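You operate a simulated robot arm through the tools that you are given. There is no shell and no other tool.

Carry out the task below with a simulated two-armed robot. There is one attempt and no reset: what you move stays moved.

## Task
Clear the pen cup from under the desk, then lower the desk to 72 cm.
Fine: cup onto the mat; preset 1 once, wait till it stops, then DOWN; shut the top drawer before it moves; hands clear of the underside and of the gap to the main desk while it moves. Set down upright: pen cup.
Where things are to end (x, y in the base frame): pen cup within 60 mm of [730, 340].

It is judged by the outcome, as a careful person would: the job done as asked, and still so three seconds after it is handed in. It fails if anything else is knocked over, pushed out of place, dropped, spilled or broken.

## Robot
Two 7-joint arms with two-finger grippers on one trunk that stands fixed in place. Base frame: the origin is at the foot of the trunk, x ahead of it, y to its left, z up. Lengths are in mm, angles in rad, forces in N, time in s.
The left shoulder is at [60, 123, 995], the right one opposite. With the tool pointing down near the work surface each hand reaches from about 100 to 740 mm from the base axis, measured 20 degrees to its own side. Payload 1.47 kg a hand.
The tool frame of a hand sits at the grasp point between the pads (the TCP): z along the fingers, y along the line on which they close. The tips reach 16 mm beyond it. Largest opening 87 mm; the body of the gripper starts 55 mm behind the TCP.
Orientation is that of the tool frame in the base frame, as a unit quaternion [x, y, z, w]. With the fingers straight down and closing along the base's y, the tool's x points along the base's -x, its y along +y and its z along -z.

## Interface
- The arms move only by the tool play_rows. It takes "left_moves", "right_moves" or both (then of equal length, played together; a hand with none holds still); each is one flat list of numbers, 7 for each row, row after row: the shift along the tool's x, y, z in mm, then the turn, a rotation vector about the tool's x, y, z in rad, then the closure in counts, from 0 (fully open) to 255 (shut). In form: [dx, dy, dz, wx, wy, wz, claw, dx, dy, dz, wx, wy, wz, claw, ...]. A call has 1 to 20 rows; each row shifts and turns the commanded pose from where the row before left it, along the tool's axes as they then stand. A row lasts 0.2 s, in which the tool goes at most 50 mm and 0.15 rad; a call with a longer step from one row to the next is refused whole, and so is a gripper value outside its range. A pose out of reach is approached as far as the arm can. The call stops where the force on the tool passes 40 N (or 10 N more than at its start, if that is more) or the arm is blocked; 0.2 s more then pass. Each finger travels about 153 mm/s and halts on what it meets, pressing with about 28 N; the grip force reading is that of the motor and also rises with nothing between the fingers. The clock runs only during rows and for 0.2 s after the last one: add rows that do not move to give the fingers time. It gives the time, the measured TCP pose, the force on the tool (base axes), the opening and the grip force at its end, in the units of the frame above (readings bear some noise), with the torque about the TCP (base axes, N m) and any sound that the robot's microphone picked up.
- Cameras (640 x 400 px; columns grow to the right, rows downward): "scene" is now at [97.6, 13.2, 1570.9]; the picture's right is [0.03, -1.00, 0.00], its down [-0.72, -0.03, -0.69] and it looks along [0.69, 0.02, -0.72] (base axes); focal length 367 px, centre (320, 200). "left" rides on the left gripper at [73, -12, -90] in its tool frame; the picture's right is [0.16, 0.99, 0.00], its down [-0.72, 0.12, -0.68] and it looks along [-0.67, 0.11, 0.73] (tool axes); focal length 247 px, centre (320, 200). "right" rides on the right gripper at [73, 12, -90] in its tool frame; the picture's right is [-0.16, 0.99, 0.00], its down [-0.72, -0.12, -0.68] and it looks along [-0.67, -0.11, 0.73] (tool axes); focal length 247 px, centre (320, 200). There is no depth. A picture from a camera that has moved, and an enlarged one, comes with that camera's place and axes in the base frame and with its lens. The place of the scene camera against the robot may be out by one fixed shift of up to 25 mm in any direction.
- get_image(camera): a new picture of that camera. No time passes.
- lift_body(by): slides the trunk up (or, below 0, down) by that many mm; the arms and the scene camera ride with it, the base frame stays. It gives what a move gives, with no picture.
- turn_head(pan, tilt): turns the head with the scene camera to pan (to the left, within 2.094 rad either way) and tilt (down, from -0.506 to 1.204), counted from straight ahead of the robot. It gives what a move gives.
- zoom(camera, box): a new picture of the part [left, top, right, bottom] of that camera's present view, enlarged. No time passes.
- sign_off(): hands the job in; it is judged then, once.

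Places have to be worked out from the pictures, the camera data and where the tool is seen. Open the grippers and draw the arms clear of the work before you hand the job in, unless the task says otherwise.

The tools are called after ">>>" as name(argument=value, ...) on one line, values as JSON. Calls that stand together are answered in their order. play_rows: Moves the arms, as the interface text tells. Its arguments: {"type":"object","properties":{"left_moves":{"type":"array","items":{"type":"number"}},"right_moves":{"type":"array","items":{"type":"number"}}},"required":[]} The other tools are called the same way: lift_body (by) slides the trunk up or down; turn_head (pan, tilt) turns the head that bears the scene camera; get_image (camera) takes a picture; zoom (camera, box) takes an enlarged picture of a part of a camera's view; sign_off () hands the job in.

At the start:

```text
clock: 0.0
left_ee_pos: [543.6, 204.4, 1174.2]
left_orientation: [0.001, 1.0, 0.0, 0.0]
left_ft_force: [-0.9, 0.4, 0.2]
left_wrist_torque: [0.04, 0.01, -0.01]
left_grip_width: 87.0
left_grasp_force: 0.0
right_ee_pos: [452.0, -280.3, 1169.5]
right_orientation: [0.0, 1.0, 0.0, 0.0]
right_ft_force: [-0.2, -0.3, -0.5]
right_wrist_torque: [0.04, -0.01, -0.01]
right_grip_width: 87.4
right_grasp_force: 0.0
trunk travel left (down, up): [-150.0, 80.0]
head pan, tilt: [0.035, 0.808]
```

scene: 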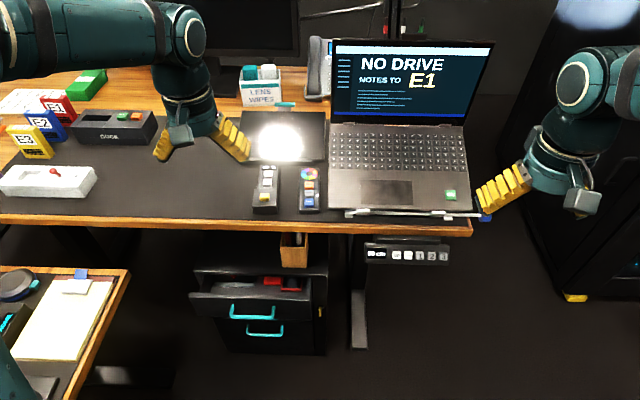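
right: 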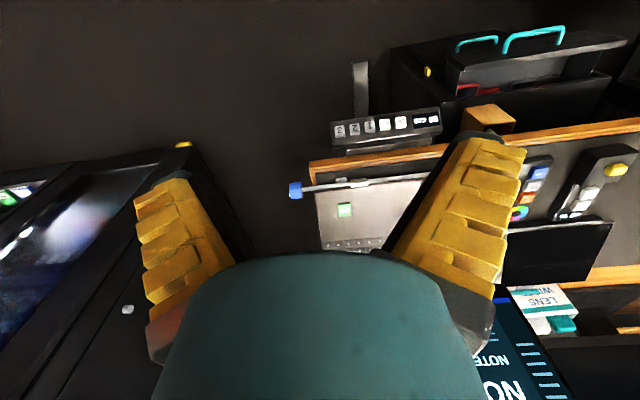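
left: 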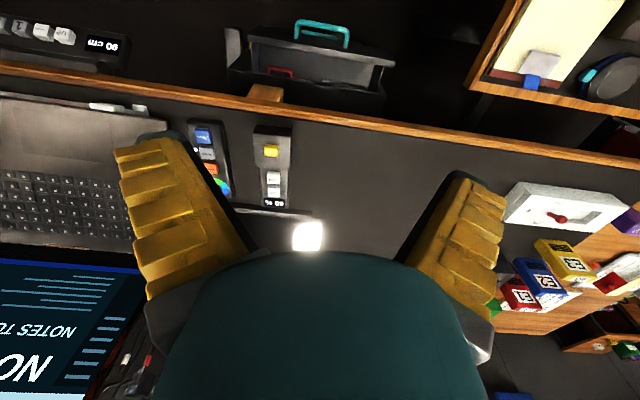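

I start by looking closely at the scene: the desk's control panel, the pen cup on the drawer unit under the desk edge, and the open top drawer.

>>> zoom(camera="scene", box=[180, 200, 340, 300])

>>> zoom(camera="scene", box=[320, 200, 480, 300])

>>> zoom(camera="scene", box=[160, 220, 360, 360])

>>> zoom(camera="scene", box=[0, 60, 320, 260])

>>> zoom(camera="scene", box=[0, 240, 200, 400])

```text
4.00 times, centred on (260, 250) of scene
camera zoom: at [97.6, 13.2, 1570.9], right [0.03, -1.0, 0.0], down [-0.72, -0.03, -0.69], along [0.69, 0.02, -0.72], focal length 1467 px, centre (560, 0)
```

zoom: 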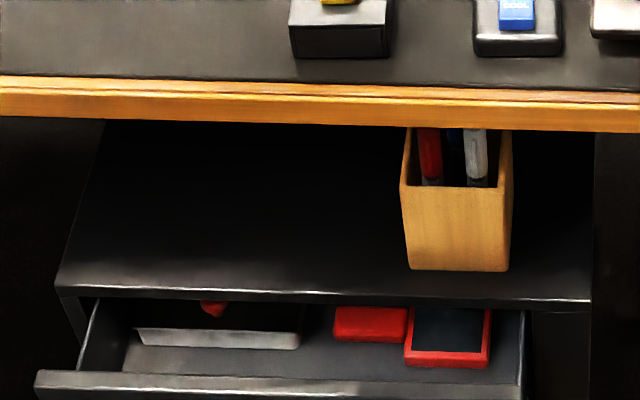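

```text
4.00 times, centred on (400, 250) of scene
camera zoom: at [97.6, 13.2, 1570.9], right [0.03, -1.0, 0.0], down [-0.72, -0.03, -0.69], along [0.69, 0.02, -0.72], focal length 1467 px, centre (0, 0)
```

zoom: 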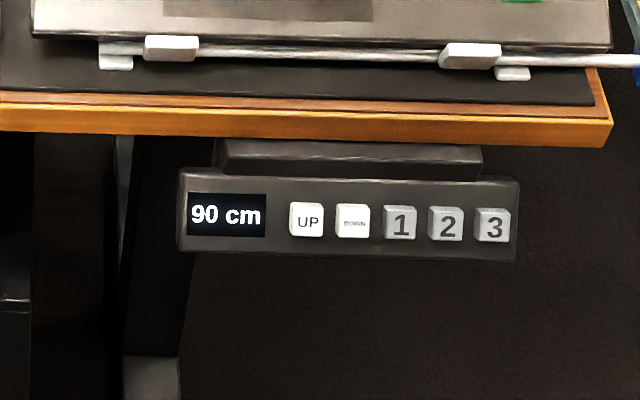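

```text
2.86 times, centred on (260, 290) of scene
camera zoom: at [97.6, 13.2, 1570.9], right [0.03, -1.0, 0.0], down [-0.72, -0.03, -0.69], along [0.69, 0.02, -0.72], focal length 1048 px, centre (491, -57)
```

zoom: 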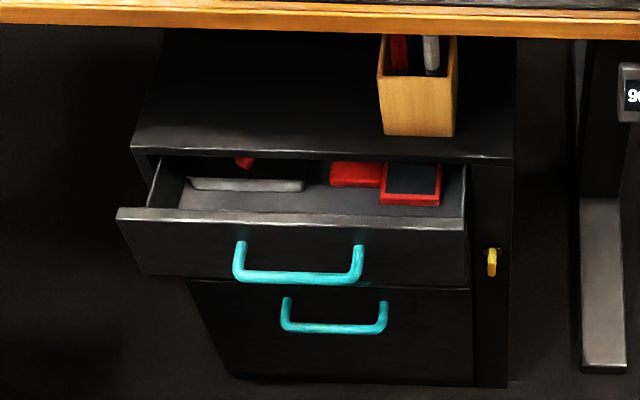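

```text
2.00 times, centred on (160, 160) of scene
camera zoom: at [97.6, 13.2, 1570.9], right [0.03, -1.0, 0.0], down [-0.72, -0.03, -0.69], along [0.69, 0.02, -0.72], focal length 734 px, centre (640, 280)
```

zoom: 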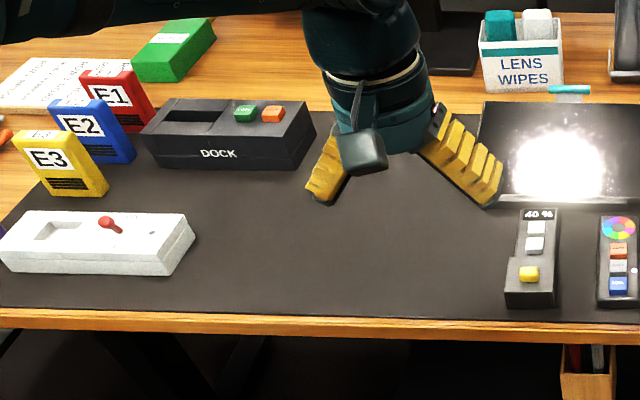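

```text
2.50 times, centred on (100, 320) of scene
camera zoom: at [97.6, 13.2, 1570.9], right [0.03, -1.0, 0.0], down [-0.72, -0.03, -0.69], along [0.69, 0.02, -0.72], focal length 917 px, centre (870, -100)
```

zoom: 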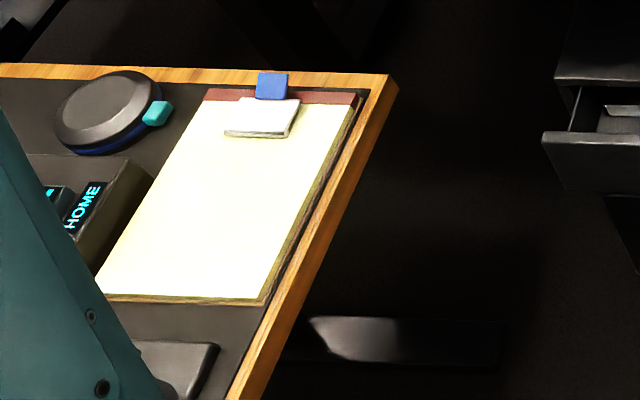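

The panel reads 90 cm, the pen cup stands on top of the drawer unit just under the front edge, and the top drawer is open. I look closer with the hand cameras for depth.

>>> zoom(camera="left", box=[200, 0, 420, 138])

>>> zoom(camera="right", box=[300, 0, 640, 212])

>>> zoom(camera="left", box=[440, 0, 640, 125])

>>> zoom(camera="left", box=[0, 0, 160, 100])

```text
2.90 times, centred on (310, 69) of left
camera zoom: at [471.6, 191.1, 1264.2], right [-0.16, 0.99, 0.0], down [0.72, 0.12, 0.68], along [0.67, 0.11, -0.73], focal length 716 px, centre (349, 580)
```

zoom: 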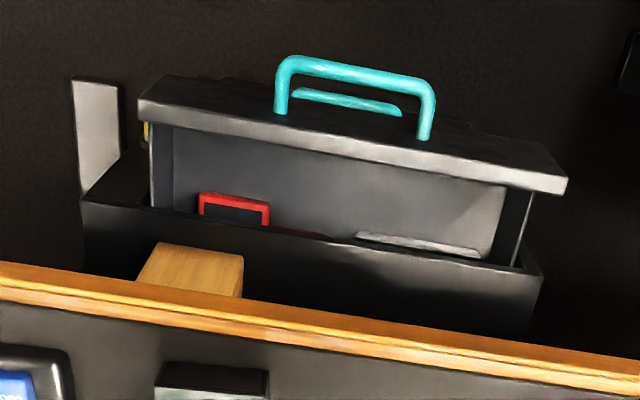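

```text
1.88 times, centred on (470, 106) of right
camera zoom: at [379.2, -268.0, 1258.5], right [0.16, 0.99, 0.0], down [0.72, -0.12, 0.68], along [0.67, -0.11, -0.73], focal length 465 px, centre (38, 377)
```

zoom: 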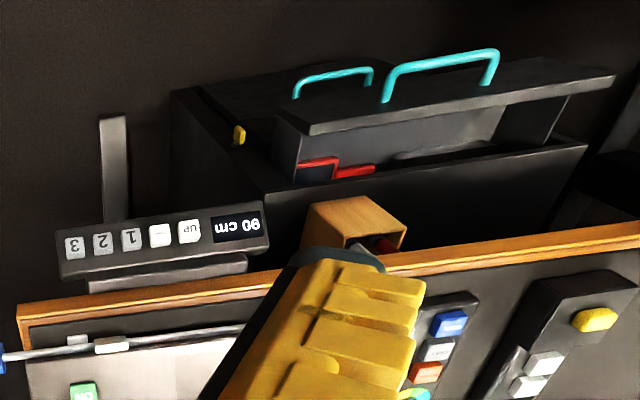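

```text
3.20 times, centred on (540, 62) of left
camera zoom: at [471.6, 191.1, 1264.2], right [-0.16, 0.99, 0.0], down [0.72, 0.12, 0.68], along [0.67, 0.11, -0.73], focal length 790 px, centre (-384, 640)
```

zoom: 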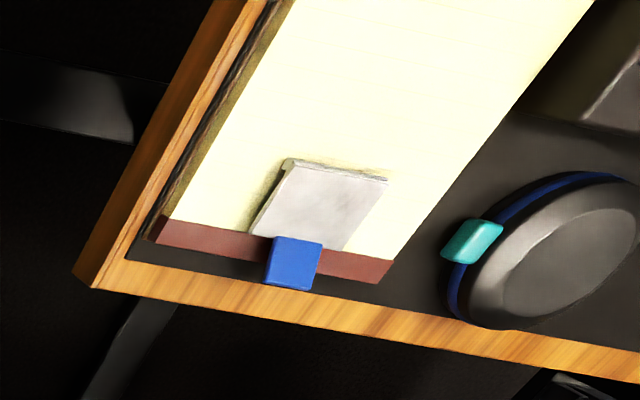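

```text
4.00 times, centred on (80, 50) of left
camera zoom: at [471.6, 191.1, 1264.2], right [-0.16, 0.99, 0.0], down [0.72, 0.12, 0.68], along [0.67, 0.11, -0.73], focal length 988 px, centre (1280, 800)
```

zoom: 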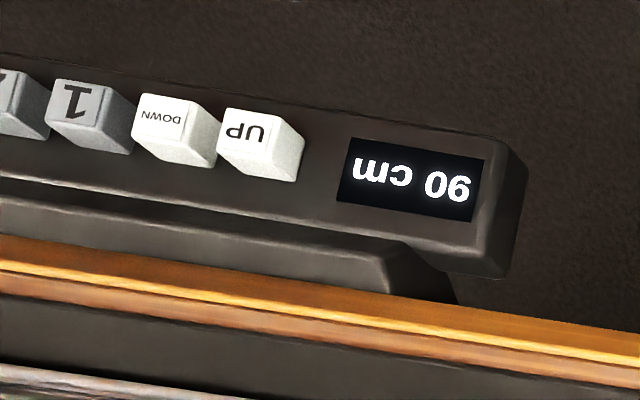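

The cup sits at roughly x≈650–680, y≈105 on a cabinet top near z≈690, under the desk edge at x≈630–670. I move the left hand back and down in front of the desk for a close, well-calibrated look at cup and drawer.

>>> play_rows(left_moves=[42, -32, 0, 0, 0, 0, 0, 42, -32, 0, 0, 0, 0, 0, 42, -32, 0, 0, 0, 0, 0, 0, 0, 48, 0, 0, 0, 0, 0, 0, 48, 0, 0, 0, 0, 0, 0, 48, 0, 0, 0, 0, 0, 0, 48, 0, 0, 0, 0, 0, 0, 48, 0, -0.1, 0, 0, 0, 0, 40, 0, -0.1, 0, 0, 0, 0, 0, 0, -0.1, 0, 0, 0, 0, 0, 0, 0, 0, 0])

>>> get_image(camera="left")

>>> get_image(camera="scene")

```text
refused: row 1 steps farther than a row can; nothing moved
```

```text
taken
camera left: at [471.6, 191.1, 1264.2], right [-0.16, 0.99, 0.0], down [0.72, 0.12, 0.68], along [0.67, 0.11, -0.73], focal length 247 px, centre (320, 200)
```

left: 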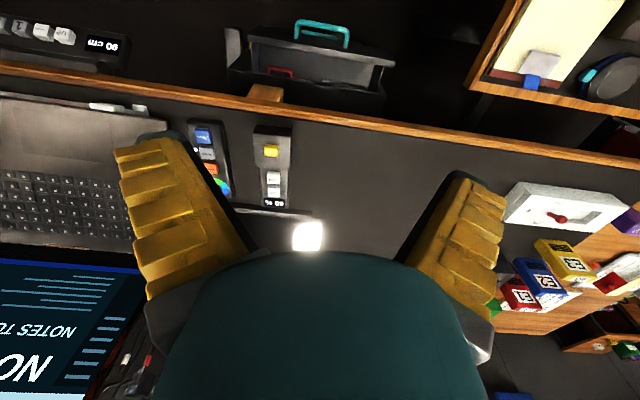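

```text
taken
camera scene: at [97.6, 13.2, 1570.9], right [0.03, -1.0, 0.0], down [-0.72, -0.03, -0.69], along [0.69, 0.02, -0.72], focal length 367 px, centre (320, 200)
```

scene: 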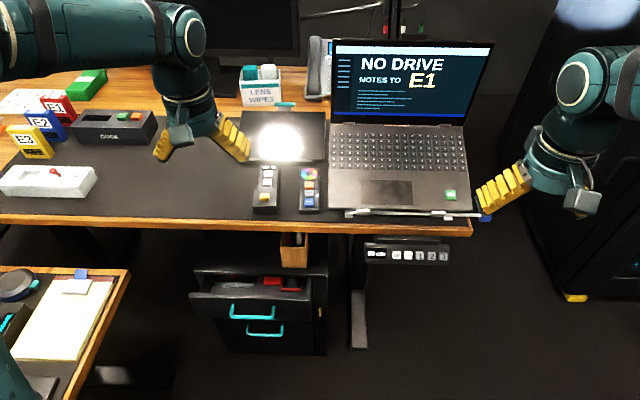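

The first step was 53 mm, over the limit; I replay it with smaller steps.

>>> play_rows(left_moves=[31, -24, 0, 0, 0, 0, 0, 31, -24, 0, 0, 0, 0, 0, 31, -24, 0, 0, 0, 0, 0, 31, -24, 0, 0, 0, 0, 0, 0, 0, 48, 0, 0, 0, 0, 0, 0, 48, 0, 0, 0, 0, 0, 0, 48, 0, 0, 0, 0, 0, 0, 48, 0, 0, 0, 0, 0, 0, 48, 0, 0, 0, 0, 0, 0, 40, 0, -0.1, 0, 0, 0, 0, 0, 0, -0.1, 0, 0, 0, 0, 0, 0, -0.1, 0, 0, 0, 0, 0, 0, 0, 0, 0])

>>> get_image(camera="left")

>>> get_image(camera="scene")

```text
clock: 2.8
left_ee_pos: [419.4, 107.6, 893.7]
left_orientation: [0.0, 0.989, 0.0, 0.15]
left_ft_force: [0.4, 0.1, -1.4]
left_wrist_torque: [-0.05, 0.01, 0.0]
left_grip_width: 87.0
left_grasp_force: 0.1
right_ee_pos: [450.8, -280.5, 1169.5]
right_orientation: [-0.001, 1.0, 0.0, -0.001]
right_ft_force: [-0.2, 0.1, 0.2]
right_wrist_torque: [-0.04, 0.01, 0.01]
right_grip_width: 86.8
right_grasp_force: 0.0
trunk travel left (down, up): [-150.0, 80.0]
head pan, tilt: [0.035, 0.808]
```

```text
taken
camera left: at [324.3, 95.8, 958.1], right [-0.15, 0.99, -0.05], down [0.49, 0.12, 0.86], along [0.86, 0.11, -0.5], focal length 247 px, centre (320, 200)
```

left: 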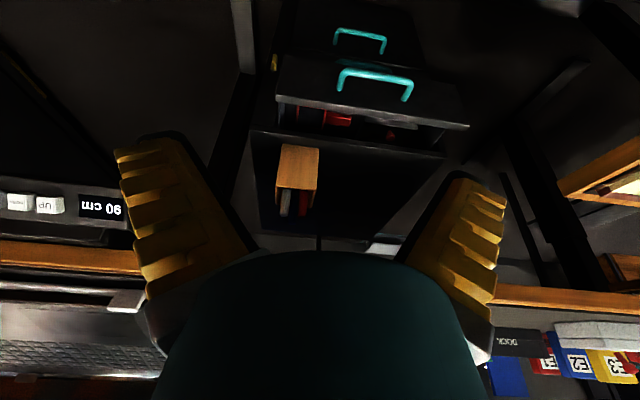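

```text
taken
camera scene: at [97.6, 13.8, 1570.9], right [0.03, -1.0, 0.0], down [-0.72, -0.03, -0.69], along [0.69, 0.02, -0.72], focal length 367 px, centre (320, 200)
```

scene: 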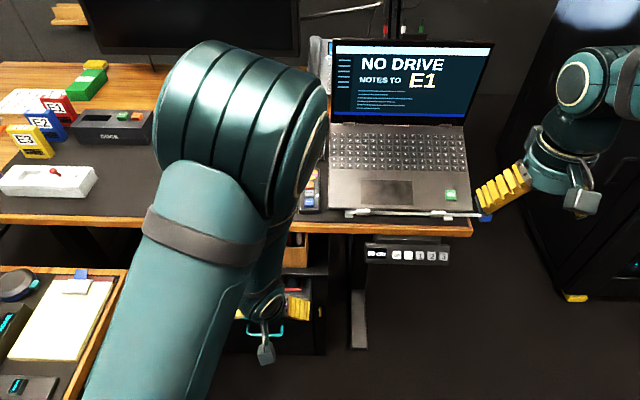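

Good view. Zooming in on cup, cabinet and drawer for measurement.

>>> zoom(camera="left", box=[240, 110, 400, 260])

>>> zoom(camera="left", box=[240, 0, 500, 170])

>>> zoom(camera="left", box=[0, 150, 160, 350])

>>> zoom(camera="left", box=[480, 120, 640, 400])

```text
2.67 times, centred on (320, 185) of left
camera zoom: at [324.3, 95.8, 958.1], right [-0.15, 0.99, -0.05], down [0.49, 0.12, 0.86], along [0.86, 0.11, -0.5], focal length 659 px, centre (320, 240)
```

zoom: 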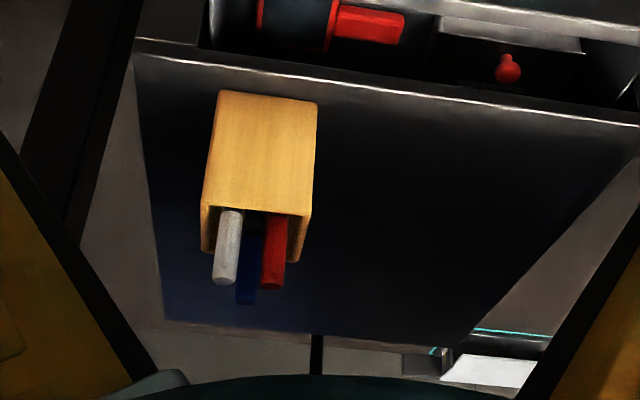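

```text
2.35 times, centred on (370, 85) of left
camera zoom: at [324.3, 95.8, 958.1], right [-0.15, 0.99, -0.05], down [0.49, 0.12, 0.86], along [0.86, 0.11, -0.5], focal length 581 px, centre (202, 471)
```

zoom: 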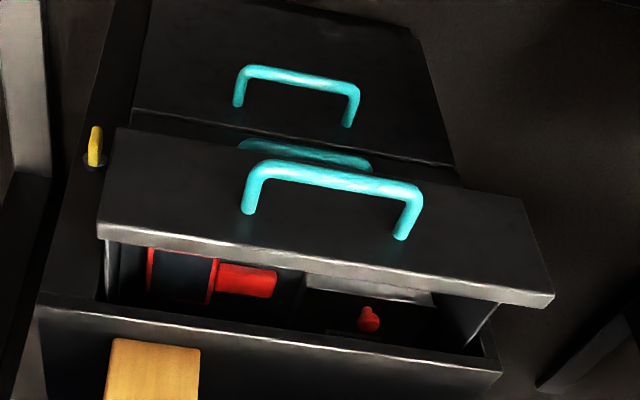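

```text
2.00 times, centred on (80, 250) of left
camera zoom: at [324.3, 95.8, 958.1], right [-0.15, 0.99, -0.05], down [0.49, 0.12, 0.86], along [0.86, 0.11, -0.5], focal length 494 px, centre (800, 100)
```

zoom: 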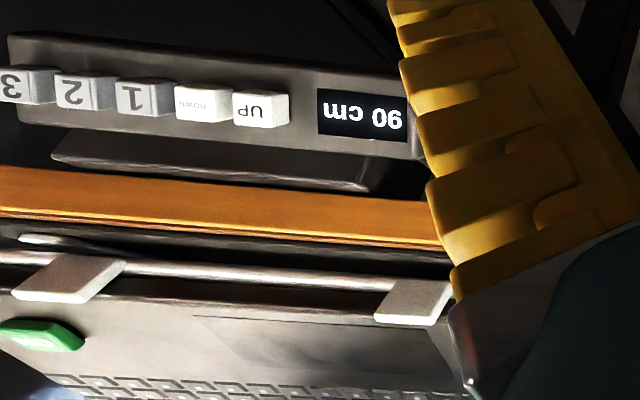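

```text
1.43 times, centred on (560, 260) of left
camera zoom: at [324.3, 95.8, 958.1], right [-0.15, 0.99, -0.05], down [0.49, 0.12, 0.86], along [0.86, 0.11, -0.5], focal length 353 px, centre (-23, 114)
```

zoom: 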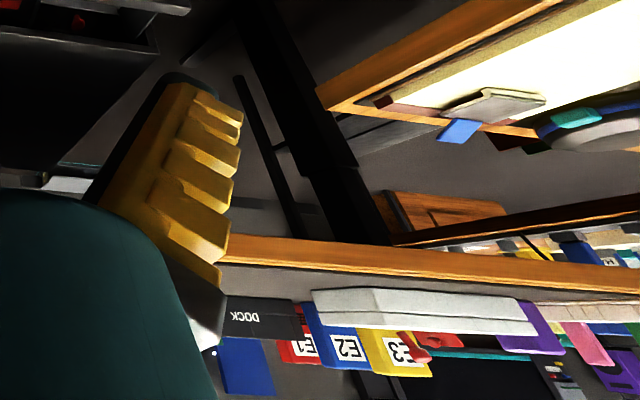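

Triangulating the two left-camera views gives the cup front at x≈700, y≈63–136 (centre ≈99.5), standing on the cabinet at z≈620 with its rim at ≈723. I pitch the left hand to about 35° below horizontal and bring the open fingers to x≈620, in front of the cup.

>>> play_rows(left_moves=[0, 0, 0, 0, -0.132, 0, 0, 0, 0, 0, 0, -0.132, 0, 0, 0, 0, 0, 0, -0.132, 0, 0, 0, 0, 0, 0, -0.132, 0, 0, 0, 0, 0, 0, -0.132, 0, 0, 9.5, -1.2, 41.7, 0, 0, 0, 0, 9.5, -1.2, 41.7, 0, 0, 0, 0, 9.5, -1.2, 41.7, 0, 0, 0, 0, 9.5, -1.2, 41.7, 0, 0, 0, 0, 9.5, -1.2, 41.7, 0, 0, 0, 0, 9.5, -1.2, 41.7, 0, 0, 0, 0, 0, 0, 0, 0, 0, 0, 0])

>>> get_image(camera="left")

>>> get_image(camera="scene")

>>> get_image(camera="right")

```text
clock: 5.4
left_ee_pos: [602.3, 97.1, 700.0]
left_orientation: [0.0, 0.887, 0.0, 0.462]
left_ft_force: [0.1, -0.2, 0.1]
left_wrist_torque: [0.04, 0.01, -0.02]
left_grip_width: 86.9
left_grasp_force: 0.1
left hand out of reach, approached as far as the arm can: row 3, 4
right_ee_pos: [450.3, -281.1, 1170.3]
right_orientation: [0.0, 1.0, 0.0, 0.001]
right_ft_force: [-0.2, 0.7, 0.1]
right_wrist_torque: [-0.02, -0.01, 0.02]
right_grip_width: 86.9
right_grasp_force: 0.1
trunk travel left (down, up): [-150.0, 80.0]
head pan, tilt: [0.035, 0.808]
```

```text
taken
camera left: at [487.2, 83.9, 691.7], right [-0.09, 0.99, -0.13], down [-0.14, 0.12, 0.98], along [0.99, 0.11, 0.13], focal length 247 px, centre (320, 200)
```

left: 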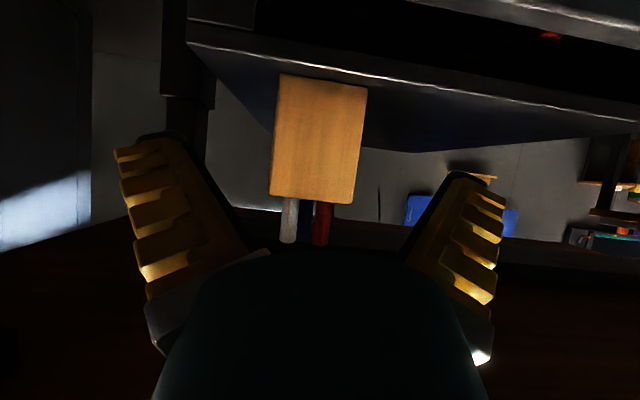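

```text
taken
camera scene: at [97.3, 13.1, 1571.0], right [0.03, -1.0, 0.0], down [-0.72, -0.03, -0.69], along [0.69, 0.02, -0.72], focal length 367 px, centre (320, 200)
```

scene: 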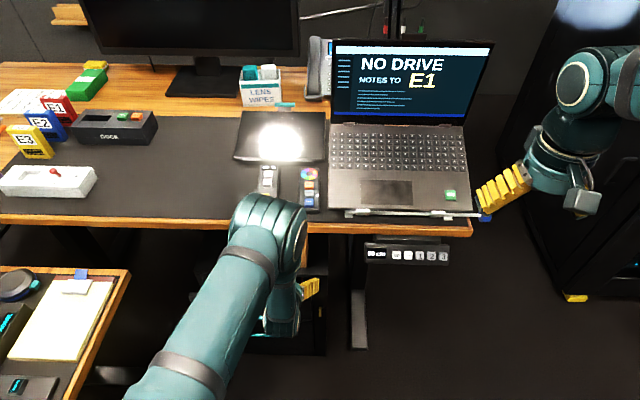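

```text
taken
camera right: at [378.9, -268.1, 1258.6], right [0.16, 0.99, 0.0], down [0.72, -0.12, 0.68], along [0.67, -0.11, -0.73], focal length 247 px, centre (320, 200)
```

right: 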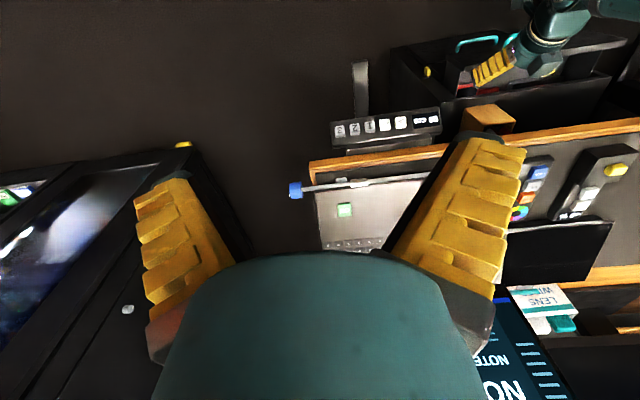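

The refined cup estimate is front x≈700, y≈63–137, z 621–721, and the hand is at y 97. I lower to mid-height, correct y by about 3 mm and advance to just before the cup to check alignment.

>>> play_rows(left_moves=[22.9, 2.7, 16.1, 0, 0, 0, 0, -16, 0, 22.8, 0, 0, 0, 0, -16, 0, 22.8, 0, 0, 0, 0, 0, 0, 0, 0, 0, 0, 0])

>>> get_image(camera="left")

```text
clock: 6.4
left_ee_pos: [657.9, 98.5, 670.7]
left_orientation: [0.0, 0.887, 0.0, 0.462]
left_ft_force: [-0.2, -0.7, -0.7]
left_wrist_torque: [0.0, 0.03, 0.05]
left_grip_width: 87.2
left_grasp_force: 0.1
right_ee_pos: [450.5, -281.1, 1168.1]
right_orientation: [0.0, 1.0, 0.0, 0.001]
right_ft_force: [0.4, -0.1, 0.7]
right_wrist_torque: [-0.01, -0.02, 0.04]
right_grip_width: 87.1
right_grasp_force: 0.0
trunk travel left (down, up): [-150.0, 80.0]
head pan, tilt: [0.035, 0.808]
```

```text
taken
camera left: at [543.0, 87.0, 662.6], right [-0.09, 0.99, -0.13], down [-0.14, 0.12, 0.98], along [0.99, 0.11, 0.13], focal length 247 px, centre (320, 200)
```

left: 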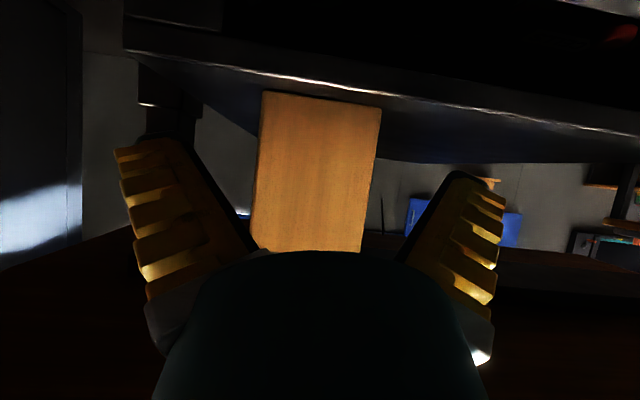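

The cup is centred at y≈98 against the hand's 98.5, so alignment is good. I advance 66 mm so the open fingers straddle the cup.

>>> play_rows(left_moves=[-12.6, 0, 18, 0, 0, 0, 0, -12.6, 0, 18, 0, 0, 0, 0, -12.6, 0, 18, 0, 0, 0, 0, 0, 0, 0, 0, 0, 0, 0])

>>> get_image(camera="left")

>>> get_image(camera="right")

```text
clock: 7.4
left_ee_pos: [722.3, 98.9, 670.0]
left_orientation: [0.001, 0.888, -0.001, 0.461]
left_ft_force: [-0.6, -0.1, 0.0]
left_wrist_torque: [0.0, 0.01, 0.01]
left_grip_width: 87.2
left_grasp_force: 0.0
right_ee_pos: [451.2, -280.0, 1168.8]
right_orientation: [-0.001, 1.0, 0.0, -0.001]
right_ft_force: [0.5, -0.8, 0.4]
right_wrist_torque: [-0.01, 0.02, 0.03]
right_grip_width: 87.1
right_grasp_force: 0.1
trunk travel left (down, up): [-150.0, 80.0]
head pan, tilt: [0.035, 0.808]
```

```text
taken
camera left: at [608.5, 85.7, 662.5], right [-0.09, 0.99, -0.13], down [-0.14, 0.12, 0.98], along [0.99, 0.11, 0.13], focal length 247 px, centre (320, 200)
```

left: 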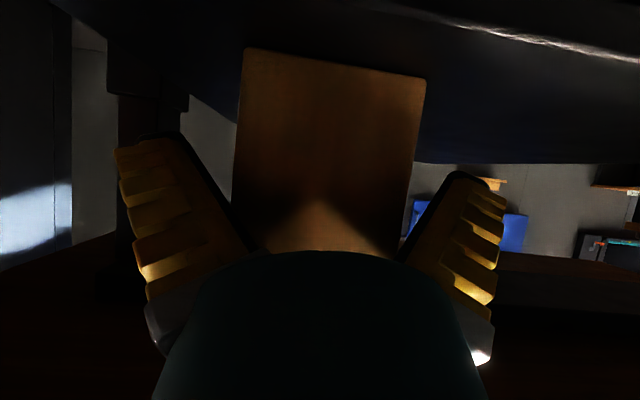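

```text
taken
camera right: at [379.1, -268.0, 1258.5], right [0.16, 0.99, 0.0], down [0.72, -0.12, 0.68], along [0.67, -0.11, -0.73], focal length 247 px, centre (320, 200)
```

right: 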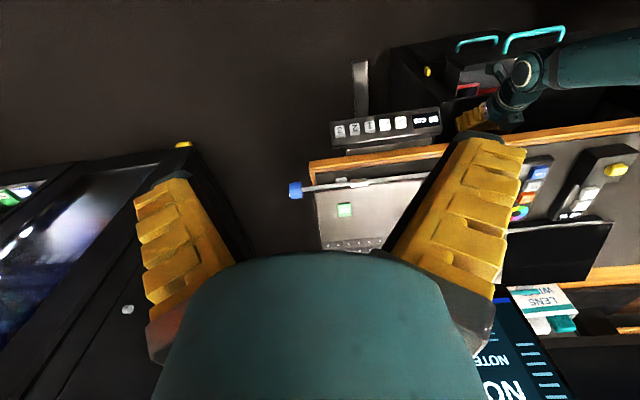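

The fingers straddle the cup evenly; I close the left gripper on it.

>>> play_rows(left_moves=[0, 0, 0, 0, 0, 0, 60, 0, 0, 0, 0, 0, 0, 150, 0, 0, 0, 0, 0, 0, 200, 0, 0, 0, 0, 0, 0, 200])

>>> get_image(camera="left")

```text
clock: 8.4
left_ee_pos: [724.2, 97.8, 669.3]
left_orientation: [0.0, 0.887, 0.001, 0.462]
left_ft_force: [0.9, -0.4, 1.1]
left_wrist_torque: [0.03, -0.17, 0.01]
left_grip_width: 74.7
left_grasp_force: 28.2
right_ee_pos: [449.4, -280.9, 1168.7]
right_orientation: [0.0, 1.0, -0.001, 0.0]
right_ft_force: [-0.2, 0.0, 0.0]
right_wrist_torque: [0.01, 0.01, 0.02]
right_grip_width: 87.1
right_grasp_force: 0.1
trunk travel left (down, up): [-150.0, 80.0]
head pan, tilt: [0.035, 0.808]
```

```text
taken
camera left: at [608.9, 85.8, 662.9], right [-0.09, 0.99, -0.13], down [-0.14, 0.12, 0.98], along [0.99, 0.11, 0.13], focal length 247 px, centre (320, 200)
```

left: 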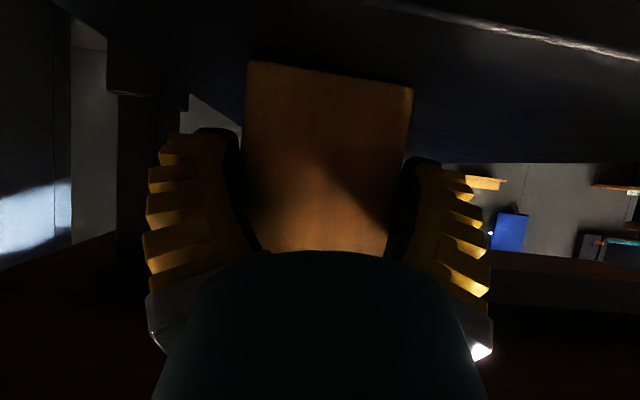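

The grip reads 28 N at 74.7 mm; the cup slid about 10 mm forward as the fingers closed, which is still a solid overlap. I lift it 10 mm and pull it back a bit, then check it is held upright.

>>> play_rows(left_moves=[-4.1, 0, -2.9, 0, 0, 0, 200, -4.1, 0, -2.9, 0, 0, 0, 200, 11.5, 0, -16.4, 0, 0, 0, 200, 11.5, 0, -16.4, 0, 0, 0, 200, 0, 0, 0, 0, 0, 0, 200])

>>> get_image(camera="left")

>>> get_image(camera="right")

```text
clock: 9.6
left_ee_pos: [684.1, 100.1, 678.8]
left_orientation: [0.0, 0.887, 0.001, 0.463]
left_ft_force: [0.4, 0.4, -2.0]
left_wrist_torque: [0.0, 0.07, 0.0]
left_grip_width: 75.0
left_grasp_force: 27.9
right_ee_pos: [451.6, -279.9, 1169.6]
right_orientation: [0.0, 1.0, 0.0, 0.0]
right_ft_force: [-0.5, -0.7, 0.3]
right_wrist_torque: [0.04, 0.01, 0.02]
right_grip_width: 87.1
right_grasp_force: 0.1
trunk travel left (down, up): [-150.0, 80.0]
head pan, tilt: [0.035, 0.808]
```

```text
taken
camera left: at [569.8, 87.2, 671.7], right [-0.09, 0.99, -0.13], down [-0.14, 0.12, 0.98], along [0.99, 0.11, 0.13], focal length 247 px, centre (320, 200)
```

left: 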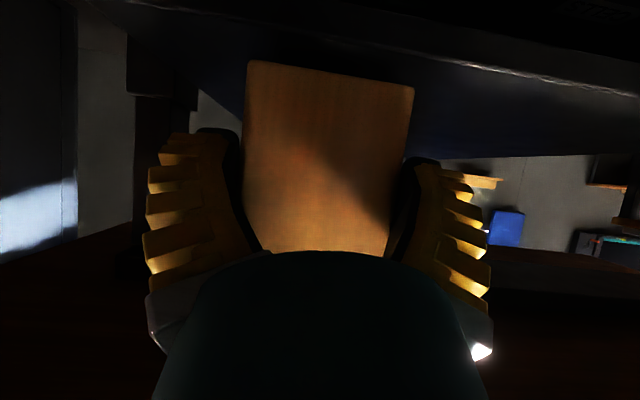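

```text
taken
camera right: at [379.4, -268.0, 1258.4], right [0.16, 0.99, 0.0], down [0.72, -0.12, 0.68], along [0.67, -0.11, -0.73], focal length 247 px, centre (320, 200)
```

right: 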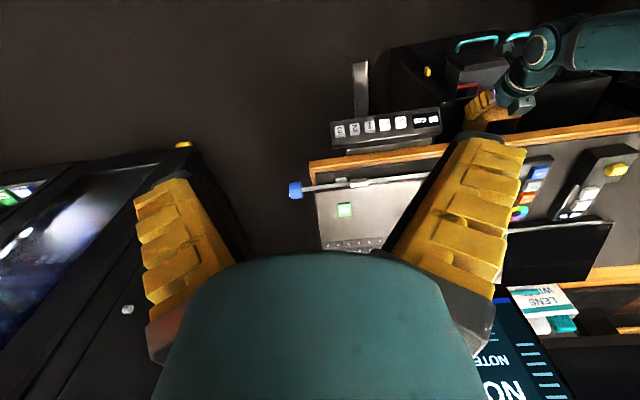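

The cup is held (about 2 N of weight) and rides with the hand. I draw it fully out in front of the desk, then move up and left to get above the mat height.

>>> play_rows(left_moves=[16.8, 0, -31, 0, 0, 0, 200, 16.8, 0, -31, 0, 0, 0, 200, 16.8, 0, -31, 0, 0, 0, 200, 16.8, 0, -31, 0, 0, 0, 200, 16.8, 0, -31, 0, 0, 0, 200, 0, 0, 0, 0, 0, 0, 200])

>>> get_image(camera="scene")

>>> get_image(camera="left")

```text
clock: 11.0
left_ee_pos: [510.4, 100.4, 698.6]
left_orientation: [0.0, 0.887, 0.0, 0.462]
left_ft_force: [-0.2, -0.2, -2.1]
left_wrist_torque: [0.0, 0.07, 0.0]
left_grip_width: 75.0
left_grasp_force: 28.1
right_ee_pos: [452.3, -281.9, 1168.7]
right_orientation: [0.0, 1.0, -0.001, 0.0]
right_ft_force: [0.4, 1.5, 0.4]
right_wrist_torque: [0.02, 0.0, -0.01]
right_grip_width: 86.8
right_grasp_force: 0.0
trunk travel left (down, up): [-150.0, 80.0]
head pan, tilt: [0.035, 0.808]
```

```text
taken
camera scene: at [97.9, 13.3, 1570.9], right [0.03, -1.0, 0.0], down [-0.72, -0.03, -0.69], along [0.69, 0.02, -0.72], focal length 367 px, centre (320, 200)
```

scene: 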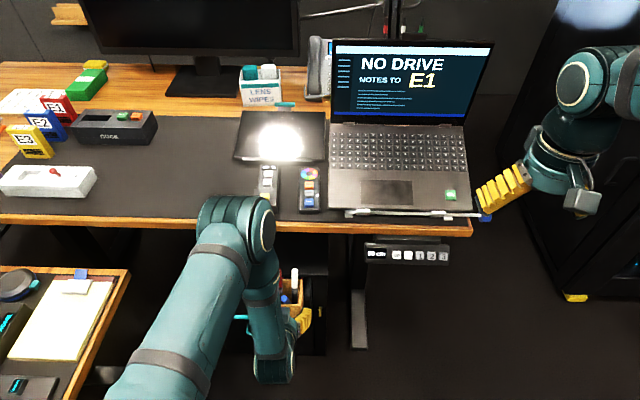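

```text
taken
camera left: at [395.3, 87.8, 691.0], right [-0.09, 0.99, -0.13], down [-0.14, 0.12, 0.98], along [0.99, 0.11, 0.13], focal length 247 px, centre (320, 200)
```

left: 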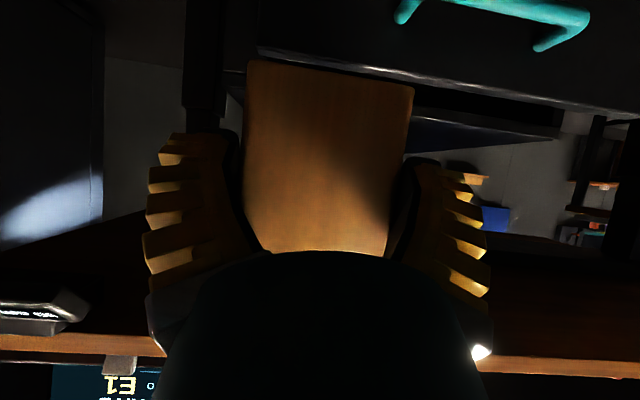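

The cup is out in front of the desk and steady. Now I go up and left in front of the desk toward y≈340.

>>> play_rows(left_moves=[-26.2, 35, -18.4, 0, 0, 0, 200, -26.2, 35, -18.4, 0, 0, 0, 200, -26.2, 35, -18.4, 0, 0, 0, 200, -26.2, 35, -18.4, 0, 0, 0, 200, -26.2, 35, -18.4, 0, 0, 0, 200, -26.2, 35, -18.4, 0, 0, 0, 200, -26.2, 30, -18.4, 0, 0, 0, 200, -28.7, 0, -20, 0, 0, 0, 200, -28.7, 0, -20, 0, 0, 0, 200, 0, 0, 0, 0, 0, 0, 200])

>>> get_image(camera="scene")

>>> get_image(camera="left")

>>> get_image(camera="right")

```text
clock: 13.2
left_ee_pos: [507.4, 341.1, 992.3]
left_orientation: [0.0, 0.887, 0.0, 0.461]
left_ft_force: [-0.7, -0.1, -1.3]
left_wrist_torque: [0.0, 0.09, 0.02]
left_grip_width: 74.6
left_grasp_force: 28.0
right_ee_pos: [451.6, -280.3, 1167.6]
right_orientation: [-0.001, 1.0, 0.0, 0.0]
right_ft_force: [-0.5, 0.6, -0.8]
right_wrist_torque: [0.04, 0.0, 0.01]
right_grip_width: 86.9
right_grasp_force: 0.1
trunk travel left (down, up): [-150.0, 80.0]
head pan, tilt: [0.035, 0.808]
```

```text
taken
camera scene: at [98.5, 13.3, 1570.8], right [0.03, -1.0, 0.0], down [-0.72, -0.03, -0.69], along [0.69, 0.02, -0.72], focal length 367 px, centre (320, 200)
```

scene: 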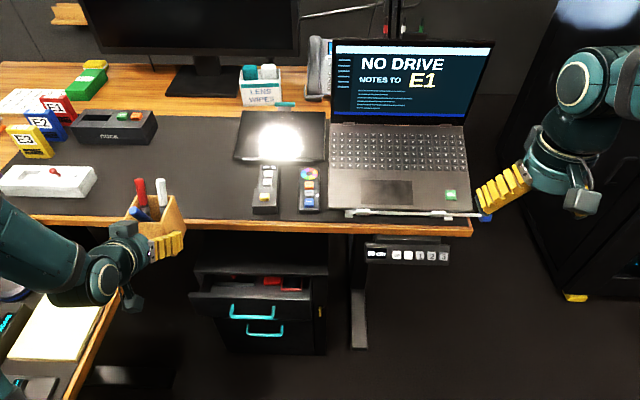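

```text
taken
camera left: at [393.8, 328.9, 985.7], right [-0.09, 0.99, -0.13], down [-0.14, 0.12, 0.98], along [0.99, 0.11, 0.13], focal length 247 px, centre (320, 200)
```

left: 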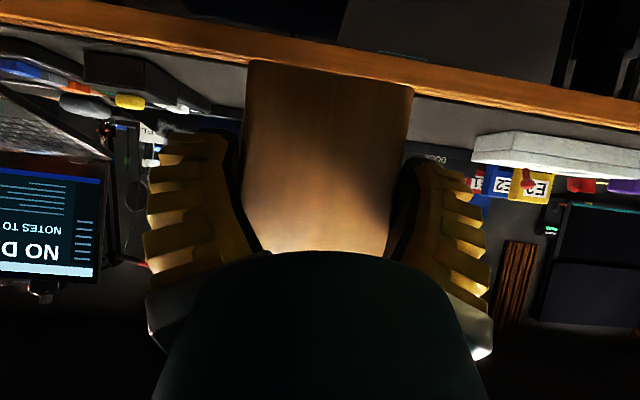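

```text
taken
camera right: at [379.9, -267.9, 1258.2], right [0.16, 0.99, 0.0], down [0.72, -0.12, 0.68], along [0.67, -0.11, -0.73], focal length 247 px, centre (320, 200)
```

right: 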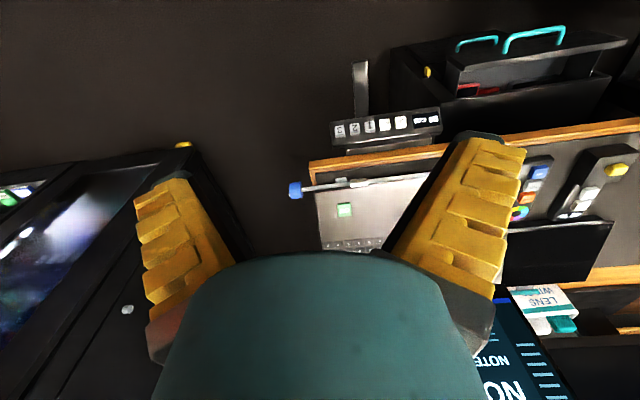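

The cup is level and above mat height. I zoom on the desk edge and the free mat area to fix the edge position and height before moving over it.

>>> zoom(camera="left", box=[60, 0, 260, 125])

>>> zoom(camera="left", box=[400, 60, 640, 210])

>>> zoom(camera="scene", box=[0, 150, 320, 350])

```text
3.20 times, centred on (160, 62) of left
camera zoom: at [393.8, 328.9, 985.7], right [-0.09, 0.99, -0.13], down [-0.14, 0.12, 0.98], along [0.99, 0.11, 0.13], focal length 790 px, centre (832, 640)
```

zoom: 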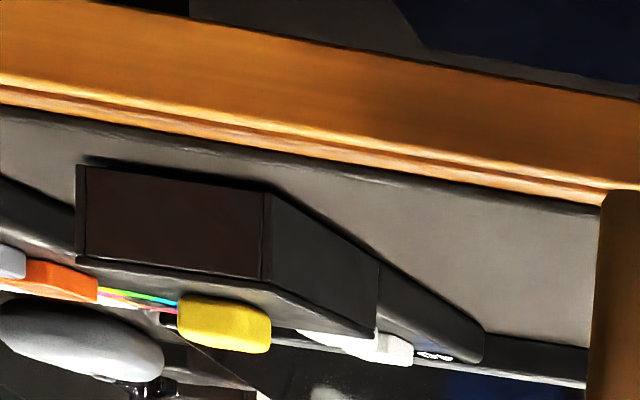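

```text
2.67 times, centred on (520, 135) of left
camera zoom: at [393.8, 328.9, 985.7], right [-0.09, 0.99, -0.13], down [-0.14, 0.12, 0.98], along [0.99, 0.11, 0.13], focal length 659 px, centre (-213, 373)
```

zoom: 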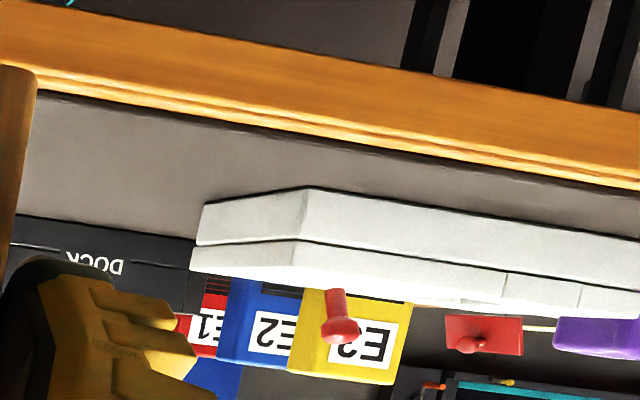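

```text
2.00 times, centred on (160, 250) of scene
camera zoom: at [98.5, 13.3, 1570.8], right [0.03, -1.0, 0.0], down [-0.72, -0.03, -0.69], along [0.69, 0.02, -0.72], focal length 734 px, centre (640, 100)
```

zoom: 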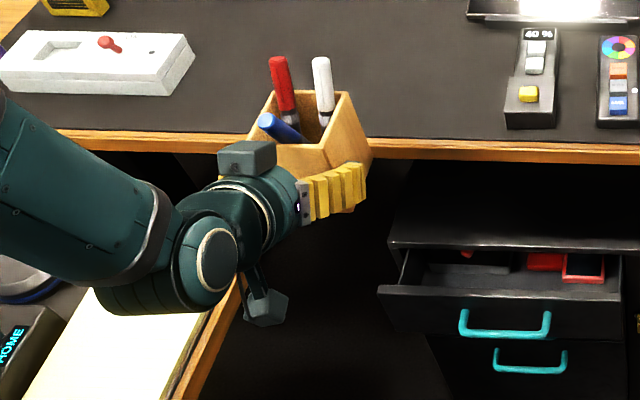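

The desk edge is at x≈630 and the top at z≈900, so the cup bottom (49 mm below the TCP) should meet the mat near TCP z≈950. I move forward over the free mat spot, then lower most of the way.

>>> play_rows(left_moves=[-18.7, 0, 26.6, 0, 0, 0, 200, -18.7, 0, 26.6, 0, 0, 0, 200, -18.7, 0, 26.6, 0, 0, 0, 200, -18.7, 0, 26.6, 0, 0, 0, 200, -18.7, 0, 26.6, 0, 0, 0, 200, -18.7, 0, 26.6, 0, 0, 0, 200, 0, 0, 0, 0, 0, 0, 200])

>>> get_image(camera="scene")

>>> get_image(camera="left")

```text
clock: 14.8
left_ee_pos: [703.9, 340.9, 993.8]
left_orientation: [0.0, 0.887, 0.0, 0.463]
left_ft_force: [0.3, -0.1, -1.8]
left_wrist_torque: [0.0, 0.08, -0.01]
left_grip_width: 74.6
left_grasp_force: 28.0
right_ee_pos: [450.8, -280.4, 1169.0]
right_orientation: [0.0, 1.0, 0.0, 0.0]
right_ft_force: [-0.1, -1.0, -0.3]
right_wrist_torque: [0.0, 0.04, -0.01]
right_grip_width: 87.1
right_grasp_force: 0.0
trunk travel left (down, up): [-150.0, 80.0]
head pan, tilt: [0.035, 0.808]
```

```text
taken
camera scene: at [97.4, 13.2, 1571.0], right [0.03, -1.0, 0.0], down [-0.72, -0.03, -0.69], along [0.69, 0.02, -0.72], focal length 367 px, centre (320, 200)
```

scene: 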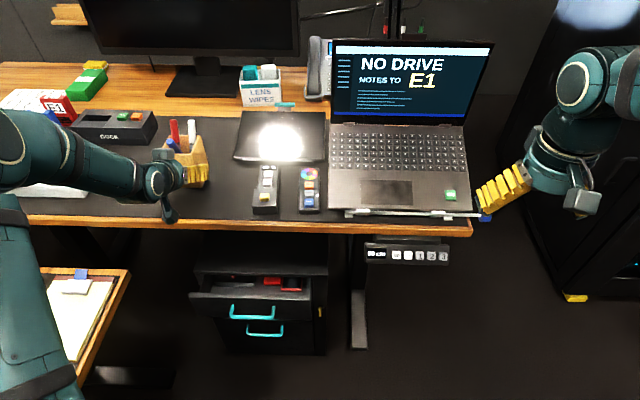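

```text
taken
camera left: at [589.7, 327.9, 985.7], right [-0.09, 0.99, -0.13], down [-0.14, 0.12, 0.98], along [0.99, 0.11, 0.13], focal length 247 px, centre (320, 200)
```

left: 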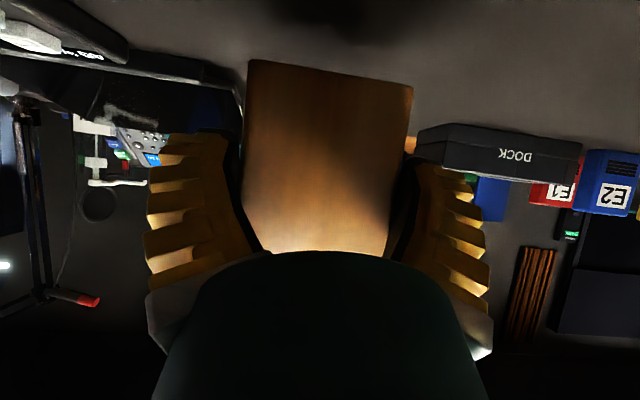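

The cup is over the free mat spot. I descend to about 8 mm above expected contact, then probe in small steps.

>>> play_rows(left_moves=[12.3, 0, 8.6, 0, 0, 0, 200, 12.3, 0, 8.6, 0, 0, 0, 200, 2.9, 0, 2, 0, 0, 0, 200, 0, 0, 0, 0, 0, 0, 200])

>>> get_image(camera="left")

```text
clock: 15.8
left_ee_pos: [703.6, 340.5, 961.0]
left_orientation: [0.001, 0.887, 0.0, 0.463]
left_ft_force: [-0.1, 0.8, -1.7]
left_wrist_torque: [0.03, 0.04, 0.0]
left_grip_width: 74.1
left_grasp_force: 27.4
right_ee_pos: [452.7, -280.4, 1169.7]
right_orientation: [-0.001, 1.0, 0.0, 0.0]
right_ft_force: [0.6, -0.9, 0.2]
right_wrist_torque: [0.01, -0.02, 0.04]
right_grip_width: 86.9
right_grasp_force: 0.0
trunk travel left (down, up): [-150.0, 80.0]
head pan, tilt: [0.035, 0.808]
```

```text
taken
camera left: at [589.1, 328.0, 953.1], right [-0.09, 0.99, -0.13], down [-0.14, 0.12, 0.98], along [0.99, 0.11, 0.13], focal length 247 px, centre (320, 200)
```

left: 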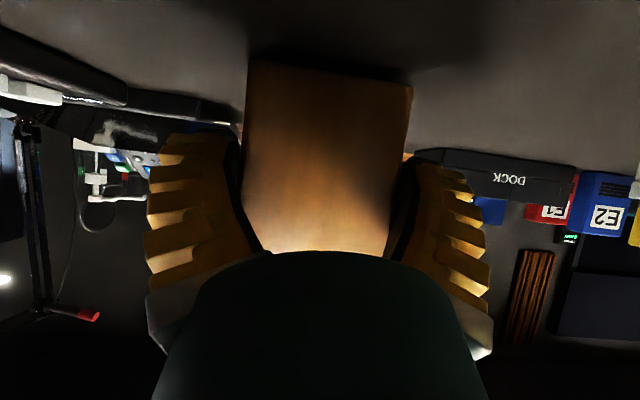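

Force is still just the cup's weight. I continue down in 2 mm steps.

>>> play_rows(left_moves=[1.64, 0, 1.15, 0, 0, 0, 200, 1.64, 0, 1.15, 0, 0, 0, 200, 1.64, 0, 1.15, 0, 0, 0, 200, 0, 0, 0, 0, 0, 0, 200])

```text
clock: 16.8
left_ee_pos: [703.7, 340.7, 954.9]
left_orientation: [0.0, 0.887, 0.0, 0.462]
left_ft_force: [0.7, -0.2, -0.5]
left_wrist_torque: [0.01, -0.04, -0.02]
left_grip_width: 74.3
left_grasp_force: 28.0
right_ee_pos: [451.3, -280.4, 1168.8]
right_orientation: [0.0, 1.0, 0.0, 0.0]
right_ft_force: [-1.4, 0.3, -0.5]
right_wrist_torque: [0.0, 0.02, 0.02]
right_grip_width: 86.8
right_grasp_force: 0.1
trunk travel left (down, up): [-150.0, 80.0]
head pan, tilt: [0.035, 0.808]
```

The reading changed slightly (Fz −1.7 → −0.5), possibly first contact. I go down 1 mm at a time.

>>> play_rows(left_moves=[0.82, 0, 0.57, 0, 0, 0, 200, 0, 0, 0, 0, 0, 0, 200])

>>> get_image(camera="left")

```text
clock: 17.4
left_ee_pos: [703.2, 340.6, 955.7]
left_orientation: [0.0, 0.886, 0.0, 0.463]
left_ft_force: [-1.5, 1.5, 3.7]
left_wrist_torque: [-0.14, -0.21, 0.03]
left_grip_width: 75.1
left_grasp_force: 27.9
right_ee_pos: [451.2, -281.1, 1168.7]
right_orientation: [0.0, 1.0, -0.001, 0.0]
right_ft_force: [0.5, 1.2, 0.3]
right_wrist_torque: [-0.01, -0.02, -0.02]
right_grip_width: 87.0
right_grasp_force: 0.1
trunk travel left (down, up): [-150.0, 80.0]
head pan, tilt: [0.035, 0.808]
```

```text
taken
camera left: at [589.5, 327.6, 947.5], right [-0.09, 0.99, -0.13], down [-0.14, 0.12, 0.98], along [0.99, 0.11, 0.13], focal length 247 px, centre (320, 200)
```

left: 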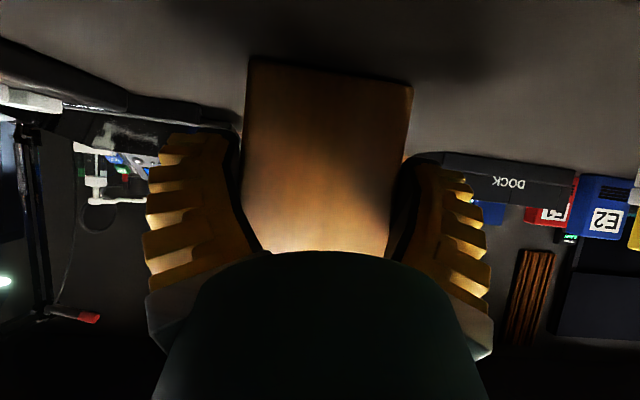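

Contact confirmed (Fz +3.7 N), cup standing on the mat around (731, 340). I release gently.

>>> play_rows(left_moves=[0, 0, 0, 0, 0, 0, 60, 0, 0, 0, 0, 0, 0, 40, 0, 0, 0, 0, 0, 0, 30, 0, 0, 0, 0, 0, 0, 20, 0, 0, 0, 0, 0, 0, 10, 0, 0, 0, 0, 0, 0, 0, 0, 0, 0, 0, 0, 0, 0])

>>> get_image(camera="left")

>>> zoom(camera="scene", box=[80, 80, 320, 230])

```text
clock: 19.0
left_ee_pos: [704.4, 340.1, 954.7]
left_orientation: [0.0, 0.886, 0.0, 0.463]
left_ft_force: [0.4, 0.3, 0.1]
left_wrist_torque: [0.05, -0.01, 0.01]
left_grip_width: 87.0
left_grasp_force: 0.1
right_ee_pos: [451.4, -279.5, 1168.7]
right_orientation: [0.001, 1.0, 0.0, 0.0]
right_ft_force: [0.0, 0.1, -0.7]
right_wrist_torque: [0.0, 0.05, 0.0]
right_grip_width: 86.8
right_grasp_force: 0.1
trunk travel left (down, up): [-150.0, 80.0]
head pan, tilt: [0.035, 0.808]
```

```text
taken
camera left: at [589.4, 327.4, 947.0], right [-0.09, 0.99, -0.13], down [-0.14, 0.12, 0.98], along [0.99, 0.11, 0.13], focal length 247 px, centre (320, 200)
```

left: 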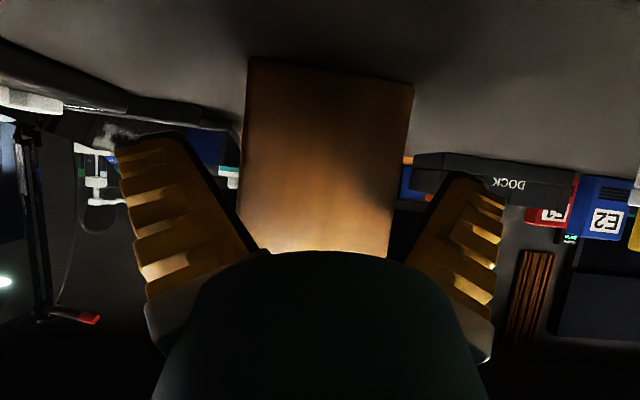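

```text
2.67 times, centred on (200, 155) of scene
camera zoom: at [97.6, 13.2, 1570.9], right [0.03, -1.0, 0.0], down [-0.72, -0.03, -0.69], along [0.69, 0.02, -0.72], focal length 978 px, centre (640, 320)
```

zoom: 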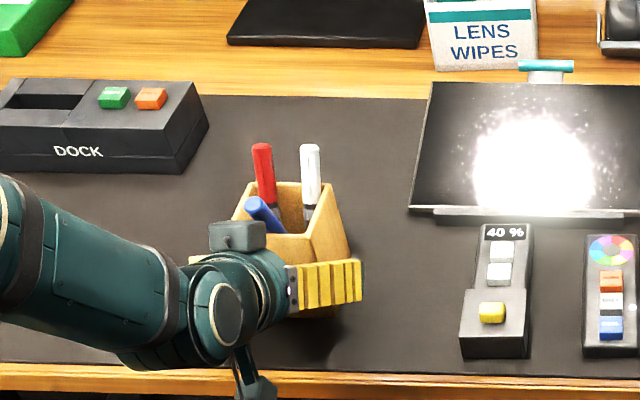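

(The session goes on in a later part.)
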